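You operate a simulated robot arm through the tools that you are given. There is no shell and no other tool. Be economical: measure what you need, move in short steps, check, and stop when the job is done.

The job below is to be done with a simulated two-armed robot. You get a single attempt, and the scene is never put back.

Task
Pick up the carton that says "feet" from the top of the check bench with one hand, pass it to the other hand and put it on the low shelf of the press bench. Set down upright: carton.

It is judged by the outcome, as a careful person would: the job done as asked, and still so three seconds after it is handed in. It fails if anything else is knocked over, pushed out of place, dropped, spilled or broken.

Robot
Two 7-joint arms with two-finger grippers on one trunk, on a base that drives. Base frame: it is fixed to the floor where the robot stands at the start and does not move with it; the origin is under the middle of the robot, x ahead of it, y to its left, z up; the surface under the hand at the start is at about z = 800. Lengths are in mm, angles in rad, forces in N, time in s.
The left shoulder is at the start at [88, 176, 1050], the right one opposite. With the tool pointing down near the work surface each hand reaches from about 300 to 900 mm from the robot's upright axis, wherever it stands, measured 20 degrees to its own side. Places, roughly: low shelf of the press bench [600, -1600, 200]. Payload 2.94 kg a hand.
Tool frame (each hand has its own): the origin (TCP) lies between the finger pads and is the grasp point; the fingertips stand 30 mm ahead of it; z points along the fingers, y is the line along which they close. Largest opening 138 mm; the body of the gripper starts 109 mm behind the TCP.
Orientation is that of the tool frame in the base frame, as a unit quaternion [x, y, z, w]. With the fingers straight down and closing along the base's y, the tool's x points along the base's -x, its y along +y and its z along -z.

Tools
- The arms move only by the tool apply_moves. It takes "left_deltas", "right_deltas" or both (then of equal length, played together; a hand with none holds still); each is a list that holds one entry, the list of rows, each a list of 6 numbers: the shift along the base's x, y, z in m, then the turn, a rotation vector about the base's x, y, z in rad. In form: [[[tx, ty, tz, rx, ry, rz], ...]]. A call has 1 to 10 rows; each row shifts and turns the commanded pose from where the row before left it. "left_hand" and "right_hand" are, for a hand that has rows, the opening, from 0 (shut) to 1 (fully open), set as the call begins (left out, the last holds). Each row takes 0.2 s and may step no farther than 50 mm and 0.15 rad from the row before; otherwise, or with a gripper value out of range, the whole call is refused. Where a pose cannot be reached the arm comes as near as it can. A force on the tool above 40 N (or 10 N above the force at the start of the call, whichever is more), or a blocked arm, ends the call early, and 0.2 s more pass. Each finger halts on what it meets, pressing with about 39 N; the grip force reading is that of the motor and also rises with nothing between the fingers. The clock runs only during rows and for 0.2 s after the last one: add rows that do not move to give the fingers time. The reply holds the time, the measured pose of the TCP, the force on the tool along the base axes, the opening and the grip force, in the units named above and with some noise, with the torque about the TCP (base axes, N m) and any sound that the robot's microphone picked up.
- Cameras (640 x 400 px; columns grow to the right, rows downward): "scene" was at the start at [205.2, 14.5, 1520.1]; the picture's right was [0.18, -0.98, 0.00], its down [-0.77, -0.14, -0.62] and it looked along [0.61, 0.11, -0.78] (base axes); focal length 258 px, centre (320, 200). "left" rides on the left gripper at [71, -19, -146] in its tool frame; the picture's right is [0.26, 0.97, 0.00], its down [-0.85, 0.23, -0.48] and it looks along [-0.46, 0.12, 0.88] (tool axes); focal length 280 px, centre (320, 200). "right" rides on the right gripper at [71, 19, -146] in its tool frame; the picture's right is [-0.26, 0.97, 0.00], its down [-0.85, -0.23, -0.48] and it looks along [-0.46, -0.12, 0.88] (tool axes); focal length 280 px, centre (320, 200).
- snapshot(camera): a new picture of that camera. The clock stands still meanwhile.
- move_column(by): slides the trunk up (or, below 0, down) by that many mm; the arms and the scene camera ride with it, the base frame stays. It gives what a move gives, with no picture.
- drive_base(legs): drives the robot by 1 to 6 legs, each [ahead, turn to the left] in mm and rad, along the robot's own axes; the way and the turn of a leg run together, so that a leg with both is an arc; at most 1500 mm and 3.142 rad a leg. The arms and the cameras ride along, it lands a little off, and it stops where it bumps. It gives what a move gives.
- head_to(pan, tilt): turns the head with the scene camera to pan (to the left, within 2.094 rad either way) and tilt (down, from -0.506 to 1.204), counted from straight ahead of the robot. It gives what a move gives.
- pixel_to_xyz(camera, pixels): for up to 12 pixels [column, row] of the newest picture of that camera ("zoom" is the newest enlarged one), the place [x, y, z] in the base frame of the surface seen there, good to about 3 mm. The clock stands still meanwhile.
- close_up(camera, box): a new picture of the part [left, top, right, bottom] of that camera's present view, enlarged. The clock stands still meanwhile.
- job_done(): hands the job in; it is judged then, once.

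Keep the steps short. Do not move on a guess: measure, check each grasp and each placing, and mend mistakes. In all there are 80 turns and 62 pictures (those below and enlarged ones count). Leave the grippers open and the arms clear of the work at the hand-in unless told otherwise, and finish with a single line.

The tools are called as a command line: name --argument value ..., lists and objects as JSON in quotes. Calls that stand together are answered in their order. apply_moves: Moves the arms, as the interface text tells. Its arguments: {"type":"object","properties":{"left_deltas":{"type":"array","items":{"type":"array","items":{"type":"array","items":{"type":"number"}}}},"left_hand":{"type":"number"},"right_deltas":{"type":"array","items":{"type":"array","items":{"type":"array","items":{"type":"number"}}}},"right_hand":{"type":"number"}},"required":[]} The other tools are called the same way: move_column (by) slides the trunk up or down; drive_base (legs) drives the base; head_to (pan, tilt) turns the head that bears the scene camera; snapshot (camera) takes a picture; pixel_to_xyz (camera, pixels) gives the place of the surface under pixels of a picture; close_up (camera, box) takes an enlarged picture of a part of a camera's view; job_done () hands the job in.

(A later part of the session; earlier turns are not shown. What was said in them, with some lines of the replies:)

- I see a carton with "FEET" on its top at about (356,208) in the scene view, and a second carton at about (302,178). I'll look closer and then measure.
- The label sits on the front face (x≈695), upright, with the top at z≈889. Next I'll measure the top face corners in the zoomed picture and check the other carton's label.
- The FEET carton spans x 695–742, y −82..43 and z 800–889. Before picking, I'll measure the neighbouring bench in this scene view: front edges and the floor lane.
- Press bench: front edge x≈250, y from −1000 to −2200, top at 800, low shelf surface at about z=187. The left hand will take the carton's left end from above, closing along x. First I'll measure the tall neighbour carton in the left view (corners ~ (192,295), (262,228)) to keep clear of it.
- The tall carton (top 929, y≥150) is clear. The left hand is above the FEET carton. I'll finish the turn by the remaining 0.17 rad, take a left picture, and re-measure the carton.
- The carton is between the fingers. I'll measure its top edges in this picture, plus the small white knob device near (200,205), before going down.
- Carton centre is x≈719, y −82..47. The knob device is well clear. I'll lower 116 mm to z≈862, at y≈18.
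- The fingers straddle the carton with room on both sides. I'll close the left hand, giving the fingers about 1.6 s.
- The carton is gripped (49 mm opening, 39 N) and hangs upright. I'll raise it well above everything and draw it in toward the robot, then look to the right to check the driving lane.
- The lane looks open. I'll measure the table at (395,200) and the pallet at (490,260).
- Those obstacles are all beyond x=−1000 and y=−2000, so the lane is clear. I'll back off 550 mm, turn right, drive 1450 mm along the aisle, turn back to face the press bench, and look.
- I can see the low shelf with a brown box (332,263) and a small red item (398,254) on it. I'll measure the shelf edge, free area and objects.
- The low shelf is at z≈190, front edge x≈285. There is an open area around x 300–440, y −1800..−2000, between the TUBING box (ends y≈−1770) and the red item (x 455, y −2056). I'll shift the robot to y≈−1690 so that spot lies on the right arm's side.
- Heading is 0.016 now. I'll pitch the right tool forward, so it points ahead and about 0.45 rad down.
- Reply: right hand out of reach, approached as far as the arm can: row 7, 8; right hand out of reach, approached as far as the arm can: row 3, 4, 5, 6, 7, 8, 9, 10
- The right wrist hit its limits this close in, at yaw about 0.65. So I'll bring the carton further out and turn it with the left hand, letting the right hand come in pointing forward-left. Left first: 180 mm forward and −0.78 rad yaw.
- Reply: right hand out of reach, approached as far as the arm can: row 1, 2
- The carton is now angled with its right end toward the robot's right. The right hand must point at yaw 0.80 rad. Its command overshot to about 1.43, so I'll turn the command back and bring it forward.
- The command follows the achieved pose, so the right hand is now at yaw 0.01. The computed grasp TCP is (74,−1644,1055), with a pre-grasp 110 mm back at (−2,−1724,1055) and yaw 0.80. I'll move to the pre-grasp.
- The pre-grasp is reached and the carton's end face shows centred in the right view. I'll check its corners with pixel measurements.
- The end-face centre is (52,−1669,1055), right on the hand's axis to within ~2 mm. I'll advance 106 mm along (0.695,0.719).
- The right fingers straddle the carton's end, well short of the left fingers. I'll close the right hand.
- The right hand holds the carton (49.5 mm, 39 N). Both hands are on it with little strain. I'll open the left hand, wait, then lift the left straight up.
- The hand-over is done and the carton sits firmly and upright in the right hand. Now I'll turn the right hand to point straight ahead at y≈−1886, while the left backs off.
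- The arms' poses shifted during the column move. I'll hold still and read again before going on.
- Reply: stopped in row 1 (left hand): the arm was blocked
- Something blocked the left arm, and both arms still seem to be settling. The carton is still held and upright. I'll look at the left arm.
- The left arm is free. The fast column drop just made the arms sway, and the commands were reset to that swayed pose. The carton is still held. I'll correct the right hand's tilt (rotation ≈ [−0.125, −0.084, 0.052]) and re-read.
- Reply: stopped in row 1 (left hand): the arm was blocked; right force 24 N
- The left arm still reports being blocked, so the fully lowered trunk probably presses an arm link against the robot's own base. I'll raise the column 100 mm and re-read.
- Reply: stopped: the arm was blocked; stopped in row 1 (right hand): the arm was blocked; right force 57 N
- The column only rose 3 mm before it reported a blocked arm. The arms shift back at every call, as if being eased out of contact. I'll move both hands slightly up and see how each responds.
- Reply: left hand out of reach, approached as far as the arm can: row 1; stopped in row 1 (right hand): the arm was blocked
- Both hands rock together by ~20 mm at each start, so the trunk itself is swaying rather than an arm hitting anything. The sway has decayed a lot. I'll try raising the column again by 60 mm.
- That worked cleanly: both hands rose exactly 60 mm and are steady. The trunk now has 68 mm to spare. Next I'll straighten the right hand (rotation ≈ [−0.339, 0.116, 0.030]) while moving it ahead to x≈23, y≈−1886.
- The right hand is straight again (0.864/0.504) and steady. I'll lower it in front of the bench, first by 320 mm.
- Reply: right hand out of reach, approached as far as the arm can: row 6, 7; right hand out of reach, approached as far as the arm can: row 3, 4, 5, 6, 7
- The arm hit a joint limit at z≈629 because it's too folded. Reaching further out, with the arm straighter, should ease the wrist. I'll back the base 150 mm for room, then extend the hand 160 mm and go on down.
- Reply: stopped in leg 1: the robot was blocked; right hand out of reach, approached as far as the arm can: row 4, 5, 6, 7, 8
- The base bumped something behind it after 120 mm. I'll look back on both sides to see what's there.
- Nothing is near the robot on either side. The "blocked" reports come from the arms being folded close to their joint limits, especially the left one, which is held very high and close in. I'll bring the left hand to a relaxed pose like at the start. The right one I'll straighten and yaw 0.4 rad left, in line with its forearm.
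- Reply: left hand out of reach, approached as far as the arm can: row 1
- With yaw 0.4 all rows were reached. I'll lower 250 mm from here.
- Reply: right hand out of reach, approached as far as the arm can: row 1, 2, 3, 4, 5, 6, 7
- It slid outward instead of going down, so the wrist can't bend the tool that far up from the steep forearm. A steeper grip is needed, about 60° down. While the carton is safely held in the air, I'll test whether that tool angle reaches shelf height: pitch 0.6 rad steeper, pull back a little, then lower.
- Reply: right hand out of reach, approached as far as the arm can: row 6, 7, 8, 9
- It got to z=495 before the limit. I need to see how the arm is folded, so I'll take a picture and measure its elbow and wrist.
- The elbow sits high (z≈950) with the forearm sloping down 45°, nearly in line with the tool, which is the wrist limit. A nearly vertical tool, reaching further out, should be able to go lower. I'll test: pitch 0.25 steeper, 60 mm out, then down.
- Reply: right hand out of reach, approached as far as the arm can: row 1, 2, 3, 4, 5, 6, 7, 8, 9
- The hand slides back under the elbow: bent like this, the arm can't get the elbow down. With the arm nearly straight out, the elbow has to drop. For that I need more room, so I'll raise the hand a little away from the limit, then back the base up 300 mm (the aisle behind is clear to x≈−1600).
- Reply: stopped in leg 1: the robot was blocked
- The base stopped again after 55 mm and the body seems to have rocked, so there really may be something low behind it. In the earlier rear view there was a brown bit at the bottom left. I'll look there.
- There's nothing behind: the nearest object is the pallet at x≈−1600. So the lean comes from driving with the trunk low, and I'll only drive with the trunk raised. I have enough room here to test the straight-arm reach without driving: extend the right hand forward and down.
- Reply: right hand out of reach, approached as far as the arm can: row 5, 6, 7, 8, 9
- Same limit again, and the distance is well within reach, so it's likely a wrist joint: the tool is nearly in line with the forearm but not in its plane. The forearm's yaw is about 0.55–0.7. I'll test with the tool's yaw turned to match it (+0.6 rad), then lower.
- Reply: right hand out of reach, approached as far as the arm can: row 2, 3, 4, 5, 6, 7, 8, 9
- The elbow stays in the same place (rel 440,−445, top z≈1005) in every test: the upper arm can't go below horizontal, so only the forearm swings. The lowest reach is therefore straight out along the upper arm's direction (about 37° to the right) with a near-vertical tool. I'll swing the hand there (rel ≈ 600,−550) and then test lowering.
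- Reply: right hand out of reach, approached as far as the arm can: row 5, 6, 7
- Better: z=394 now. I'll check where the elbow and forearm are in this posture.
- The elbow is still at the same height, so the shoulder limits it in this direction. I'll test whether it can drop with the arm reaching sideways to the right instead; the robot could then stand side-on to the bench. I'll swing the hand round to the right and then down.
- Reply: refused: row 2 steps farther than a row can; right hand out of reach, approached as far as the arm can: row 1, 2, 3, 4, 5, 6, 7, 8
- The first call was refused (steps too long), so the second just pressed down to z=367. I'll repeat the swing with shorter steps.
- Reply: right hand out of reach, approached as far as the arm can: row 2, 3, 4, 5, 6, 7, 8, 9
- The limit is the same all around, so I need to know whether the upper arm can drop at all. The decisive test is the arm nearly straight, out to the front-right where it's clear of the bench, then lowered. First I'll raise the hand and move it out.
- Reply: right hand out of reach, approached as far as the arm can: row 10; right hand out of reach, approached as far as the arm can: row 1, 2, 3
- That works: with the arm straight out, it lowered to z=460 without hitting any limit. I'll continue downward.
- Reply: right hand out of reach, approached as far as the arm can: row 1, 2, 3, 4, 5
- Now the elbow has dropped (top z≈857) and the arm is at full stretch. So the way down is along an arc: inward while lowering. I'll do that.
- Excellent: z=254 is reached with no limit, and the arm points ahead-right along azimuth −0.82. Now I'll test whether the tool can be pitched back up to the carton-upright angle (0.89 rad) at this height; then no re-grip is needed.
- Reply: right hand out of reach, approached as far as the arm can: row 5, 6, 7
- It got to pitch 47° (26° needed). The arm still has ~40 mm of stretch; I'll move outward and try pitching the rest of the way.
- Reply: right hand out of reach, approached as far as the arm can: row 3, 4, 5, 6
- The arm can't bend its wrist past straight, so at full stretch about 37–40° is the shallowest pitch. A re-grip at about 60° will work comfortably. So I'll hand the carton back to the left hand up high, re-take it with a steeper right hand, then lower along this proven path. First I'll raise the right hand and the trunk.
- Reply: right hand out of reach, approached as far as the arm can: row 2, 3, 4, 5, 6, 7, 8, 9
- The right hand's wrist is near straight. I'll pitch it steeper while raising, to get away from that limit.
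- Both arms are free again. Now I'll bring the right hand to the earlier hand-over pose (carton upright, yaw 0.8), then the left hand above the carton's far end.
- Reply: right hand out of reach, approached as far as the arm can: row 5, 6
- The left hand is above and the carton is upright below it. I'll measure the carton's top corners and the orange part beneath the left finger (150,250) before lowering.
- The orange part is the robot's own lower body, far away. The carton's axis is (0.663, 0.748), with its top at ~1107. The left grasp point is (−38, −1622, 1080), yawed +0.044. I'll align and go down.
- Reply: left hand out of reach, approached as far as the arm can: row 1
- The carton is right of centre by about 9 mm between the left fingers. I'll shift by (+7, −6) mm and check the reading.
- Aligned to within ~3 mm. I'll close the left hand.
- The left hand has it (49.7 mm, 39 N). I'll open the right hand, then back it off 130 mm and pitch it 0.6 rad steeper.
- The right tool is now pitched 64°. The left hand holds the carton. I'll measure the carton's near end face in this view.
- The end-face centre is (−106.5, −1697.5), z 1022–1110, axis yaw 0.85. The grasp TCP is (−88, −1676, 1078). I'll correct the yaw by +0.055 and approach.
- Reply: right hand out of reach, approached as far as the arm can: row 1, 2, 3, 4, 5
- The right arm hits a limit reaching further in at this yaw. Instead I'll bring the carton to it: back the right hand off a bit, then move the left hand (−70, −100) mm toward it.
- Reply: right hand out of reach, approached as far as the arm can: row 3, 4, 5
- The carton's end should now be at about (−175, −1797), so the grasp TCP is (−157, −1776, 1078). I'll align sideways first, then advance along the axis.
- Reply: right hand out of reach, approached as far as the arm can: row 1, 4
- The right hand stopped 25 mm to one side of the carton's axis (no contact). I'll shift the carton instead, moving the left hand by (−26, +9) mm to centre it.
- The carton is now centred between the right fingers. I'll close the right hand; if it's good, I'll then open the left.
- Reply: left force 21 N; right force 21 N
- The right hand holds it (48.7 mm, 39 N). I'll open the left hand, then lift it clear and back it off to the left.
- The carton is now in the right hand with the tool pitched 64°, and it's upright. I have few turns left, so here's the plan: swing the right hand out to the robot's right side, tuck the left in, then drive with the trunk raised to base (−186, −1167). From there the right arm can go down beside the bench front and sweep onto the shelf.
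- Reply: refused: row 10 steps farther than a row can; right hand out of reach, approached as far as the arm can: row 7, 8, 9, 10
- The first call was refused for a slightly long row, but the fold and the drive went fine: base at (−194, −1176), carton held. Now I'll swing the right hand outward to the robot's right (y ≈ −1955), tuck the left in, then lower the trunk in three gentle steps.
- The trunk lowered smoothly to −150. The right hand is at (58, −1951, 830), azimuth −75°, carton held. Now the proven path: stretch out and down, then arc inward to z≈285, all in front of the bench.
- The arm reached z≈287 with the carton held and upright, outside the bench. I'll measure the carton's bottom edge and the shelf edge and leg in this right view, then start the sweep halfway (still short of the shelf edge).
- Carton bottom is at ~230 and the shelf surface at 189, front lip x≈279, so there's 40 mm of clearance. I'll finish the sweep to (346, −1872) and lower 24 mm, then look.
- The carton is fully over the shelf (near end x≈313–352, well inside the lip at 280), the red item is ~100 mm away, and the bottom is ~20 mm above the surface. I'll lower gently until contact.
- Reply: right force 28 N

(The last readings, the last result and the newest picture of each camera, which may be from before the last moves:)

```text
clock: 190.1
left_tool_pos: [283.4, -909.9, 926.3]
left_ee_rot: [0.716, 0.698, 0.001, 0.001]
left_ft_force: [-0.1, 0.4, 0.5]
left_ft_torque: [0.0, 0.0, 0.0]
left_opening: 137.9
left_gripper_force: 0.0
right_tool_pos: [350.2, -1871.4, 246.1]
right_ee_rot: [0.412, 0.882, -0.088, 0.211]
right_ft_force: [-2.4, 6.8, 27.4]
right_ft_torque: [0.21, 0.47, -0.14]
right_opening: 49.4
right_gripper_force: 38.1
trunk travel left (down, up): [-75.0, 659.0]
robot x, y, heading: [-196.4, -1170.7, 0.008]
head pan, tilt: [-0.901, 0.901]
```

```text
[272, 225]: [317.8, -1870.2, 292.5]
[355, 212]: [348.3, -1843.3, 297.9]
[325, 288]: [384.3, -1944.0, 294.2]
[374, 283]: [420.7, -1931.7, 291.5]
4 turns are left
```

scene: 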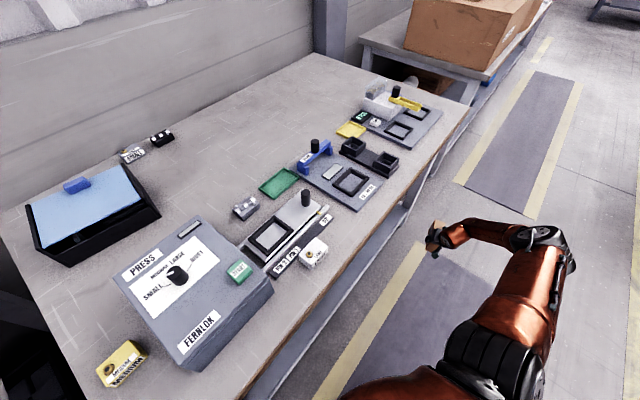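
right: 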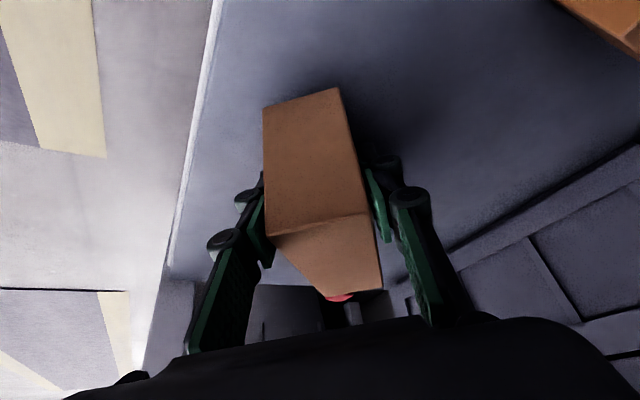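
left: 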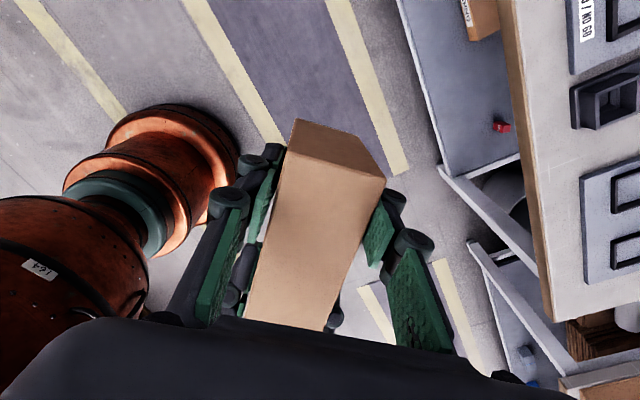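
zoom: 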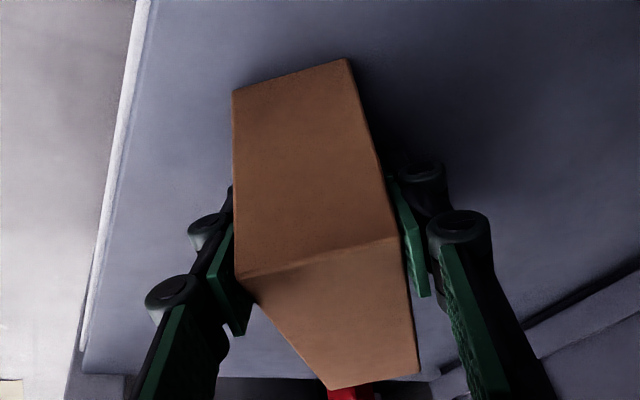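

The carton is seated: 27 N upward at z=246, and the top is level at 292–298. I'll open the right hand with time for the fingers, then withdraw back and up along the tool axis in small steps, and look.

apply_moves --right_deltas '[[[0, 0, 0, 0, 0, 0], [0, 0, 0, 0, 0, 0], [0, 0, 0, 0, 0, 0], [0, 0, 0, 0, 0, 0], [0, 0, 0, 0, 0, 0], [0, 0, 0, 0, 0, 0], [0, 0, 0, 0, 0, 0]]]' --right_hand 1

apply_moves --right_deltas '[[[-0.006, 0.007, 0.012, 0, 0, 0], [-0.008, 0.009, 0.018, 0, 0, 0], [-0.008, 0.009, 0.02, 0, 0, 0], [-0.008, 0.009, 0.02, 0, 0, 0], [-0.008, 0.009, 0.02, 0, 0, 0], [0, 0, 0.01, 0, 0, 0], [0, 0, 0, 0, 0, 0]]]'

snapshot --camera "right"

```text
clock: 191.7
left_tool_pos: [284.9, -911.2, 926.4]
left_ee_rot: [0.717, 0.697, 0.002, 0.001]
left_ft_force: [0.0, 0.6, 0.7]
left_ft_torque: [-0.01, 0.01, -0.01]
left_opening: 138.1
left_gripper_force: 0.0
right_tool_pos: [350.1, -1871.7, 240.3]
right_ee_rot: [0.411, 0.883, -0.088, 0.208]
right_ft_force: [0.9, 0.5, -0.6]
right_ft_torque: [0.0, -0.02, -0.03]
right_opening: 138.2
right_gripper_force: 0.1
trunk travel left (down, up): [-75.0, 659.0]
robot x, y, heading: [-193.1, -1173.4, 0.009]
head pan, tilt: [-0.901, 0.901]
```

```text
clock: 193.3
left_tool_pos: [284.4, -911.0, 925.7]
left_ee_rot: [0.717, 0.697, 0.001, 0.0]
left_ft_force: [0.5, 0.4, -0.3]
left_ft_torque: [0.03, 0.01, 0.04]
left_opening: 138.0
left_gripper_force: 0.1
right_tool_pos: [310.3, -1827.9, 342.5]
right_ee_rot: [0.413, 0.883, -0.088, 0.207]
right_ft_force: [0.2, -0.3, 0.5]
right_ft_torque: [0.04, 0.01, 0.01]
right_opening: 138.2
right_gripper_force: 0.1
trunk travel left (down, up): [-75.0, 659.0]
robot x, y, heading: [-193.2, -1175.2, 0.006]
head pan, tilt: [-0.901, 0.901]
```

```text
5 pictures are left
3 turns are left
```

right: 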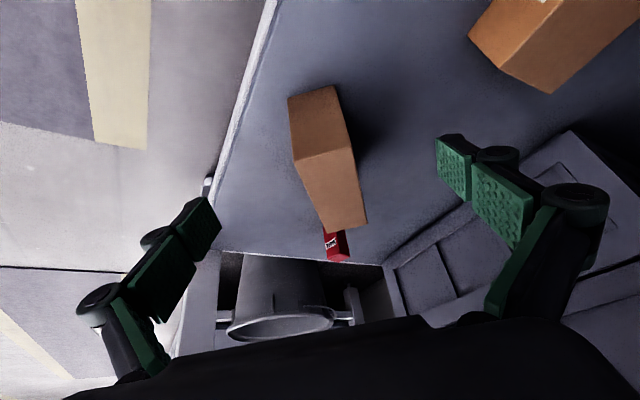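

The carton stands upright on the shelf, clear of the red item and the TUBING box, and the fingers are free above it. I'll take the right hand out in front of the bench and take a last look.

apply_moves --right_deltas '[[[-0.03, -0.002, 0.01, 0, 0, 0], [-0.04, -0.005, 0.005, 0, 0, 0], [-0.037, -0.02, 0, 0, 0, 0], [-0.035, -0.03, 0, 0, 0, 0], [-0.035, -0.03, 0, 0, 0, 0], [0, 0, 0, 0, 0, 0]]]'

snapshot --camera "right"

pixel_to_xyz --camera "right" --pixels '[[400, 150], [420, 180], [440, 120]]'

```text
clock: 194.7
left_tool_pos: [284.1, -911.2, 925.4]
left_ee_rot: [0.716, 0.698, 0.001, -0.001]
left_ft_force: [-0.3, 0.5, 0.0]
left_ft_torque: [0.02, -0.02, -0.02]
left_opening: 138.0
left_gripper_force: 0.0
right_tool_pos: [134.4, -1916.4, 354.5]
right_ee_rot: [0.412, 0.883, -0.088, 0.208]
right_ft_force: [0.0, 0.2, 0.7]
right_ft_torque: [0.01, 0.01, -0.03]
right_opening: 138.3
right_gripper_force: 0.1
trunk travel left (down, up): [-75.0, 659.0]
robot x, y, heading: [-196.0, -1176.2, 0.006]
head pan, tilt: [-0.901, 0.901]
```

```text
4 pictures are left
```

right: 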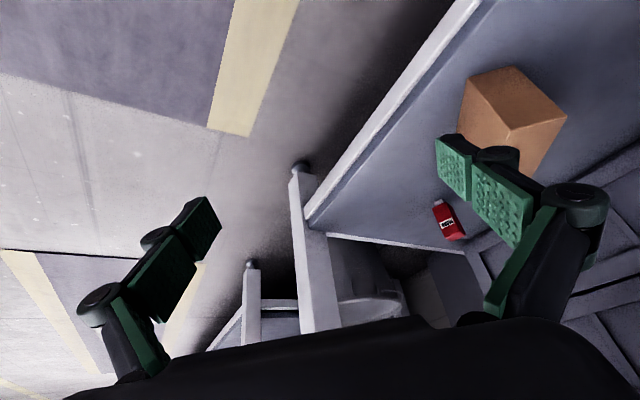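

```text
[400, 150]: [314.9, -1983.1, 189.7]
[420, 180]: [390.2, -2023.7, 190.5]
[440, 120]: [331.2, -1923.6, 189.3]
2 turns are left
```

The carton stands upright on the low shelf, both grippers are open and the right arm is out of the bench. I'm handing in.

job_done

```text
The job is handed in.
```

The "FEET" carton was picked up with the left hand, passed to the right hand, and now stands upright on the low shelf of the press bench; both grippers are open and the right arm is out of the bench.
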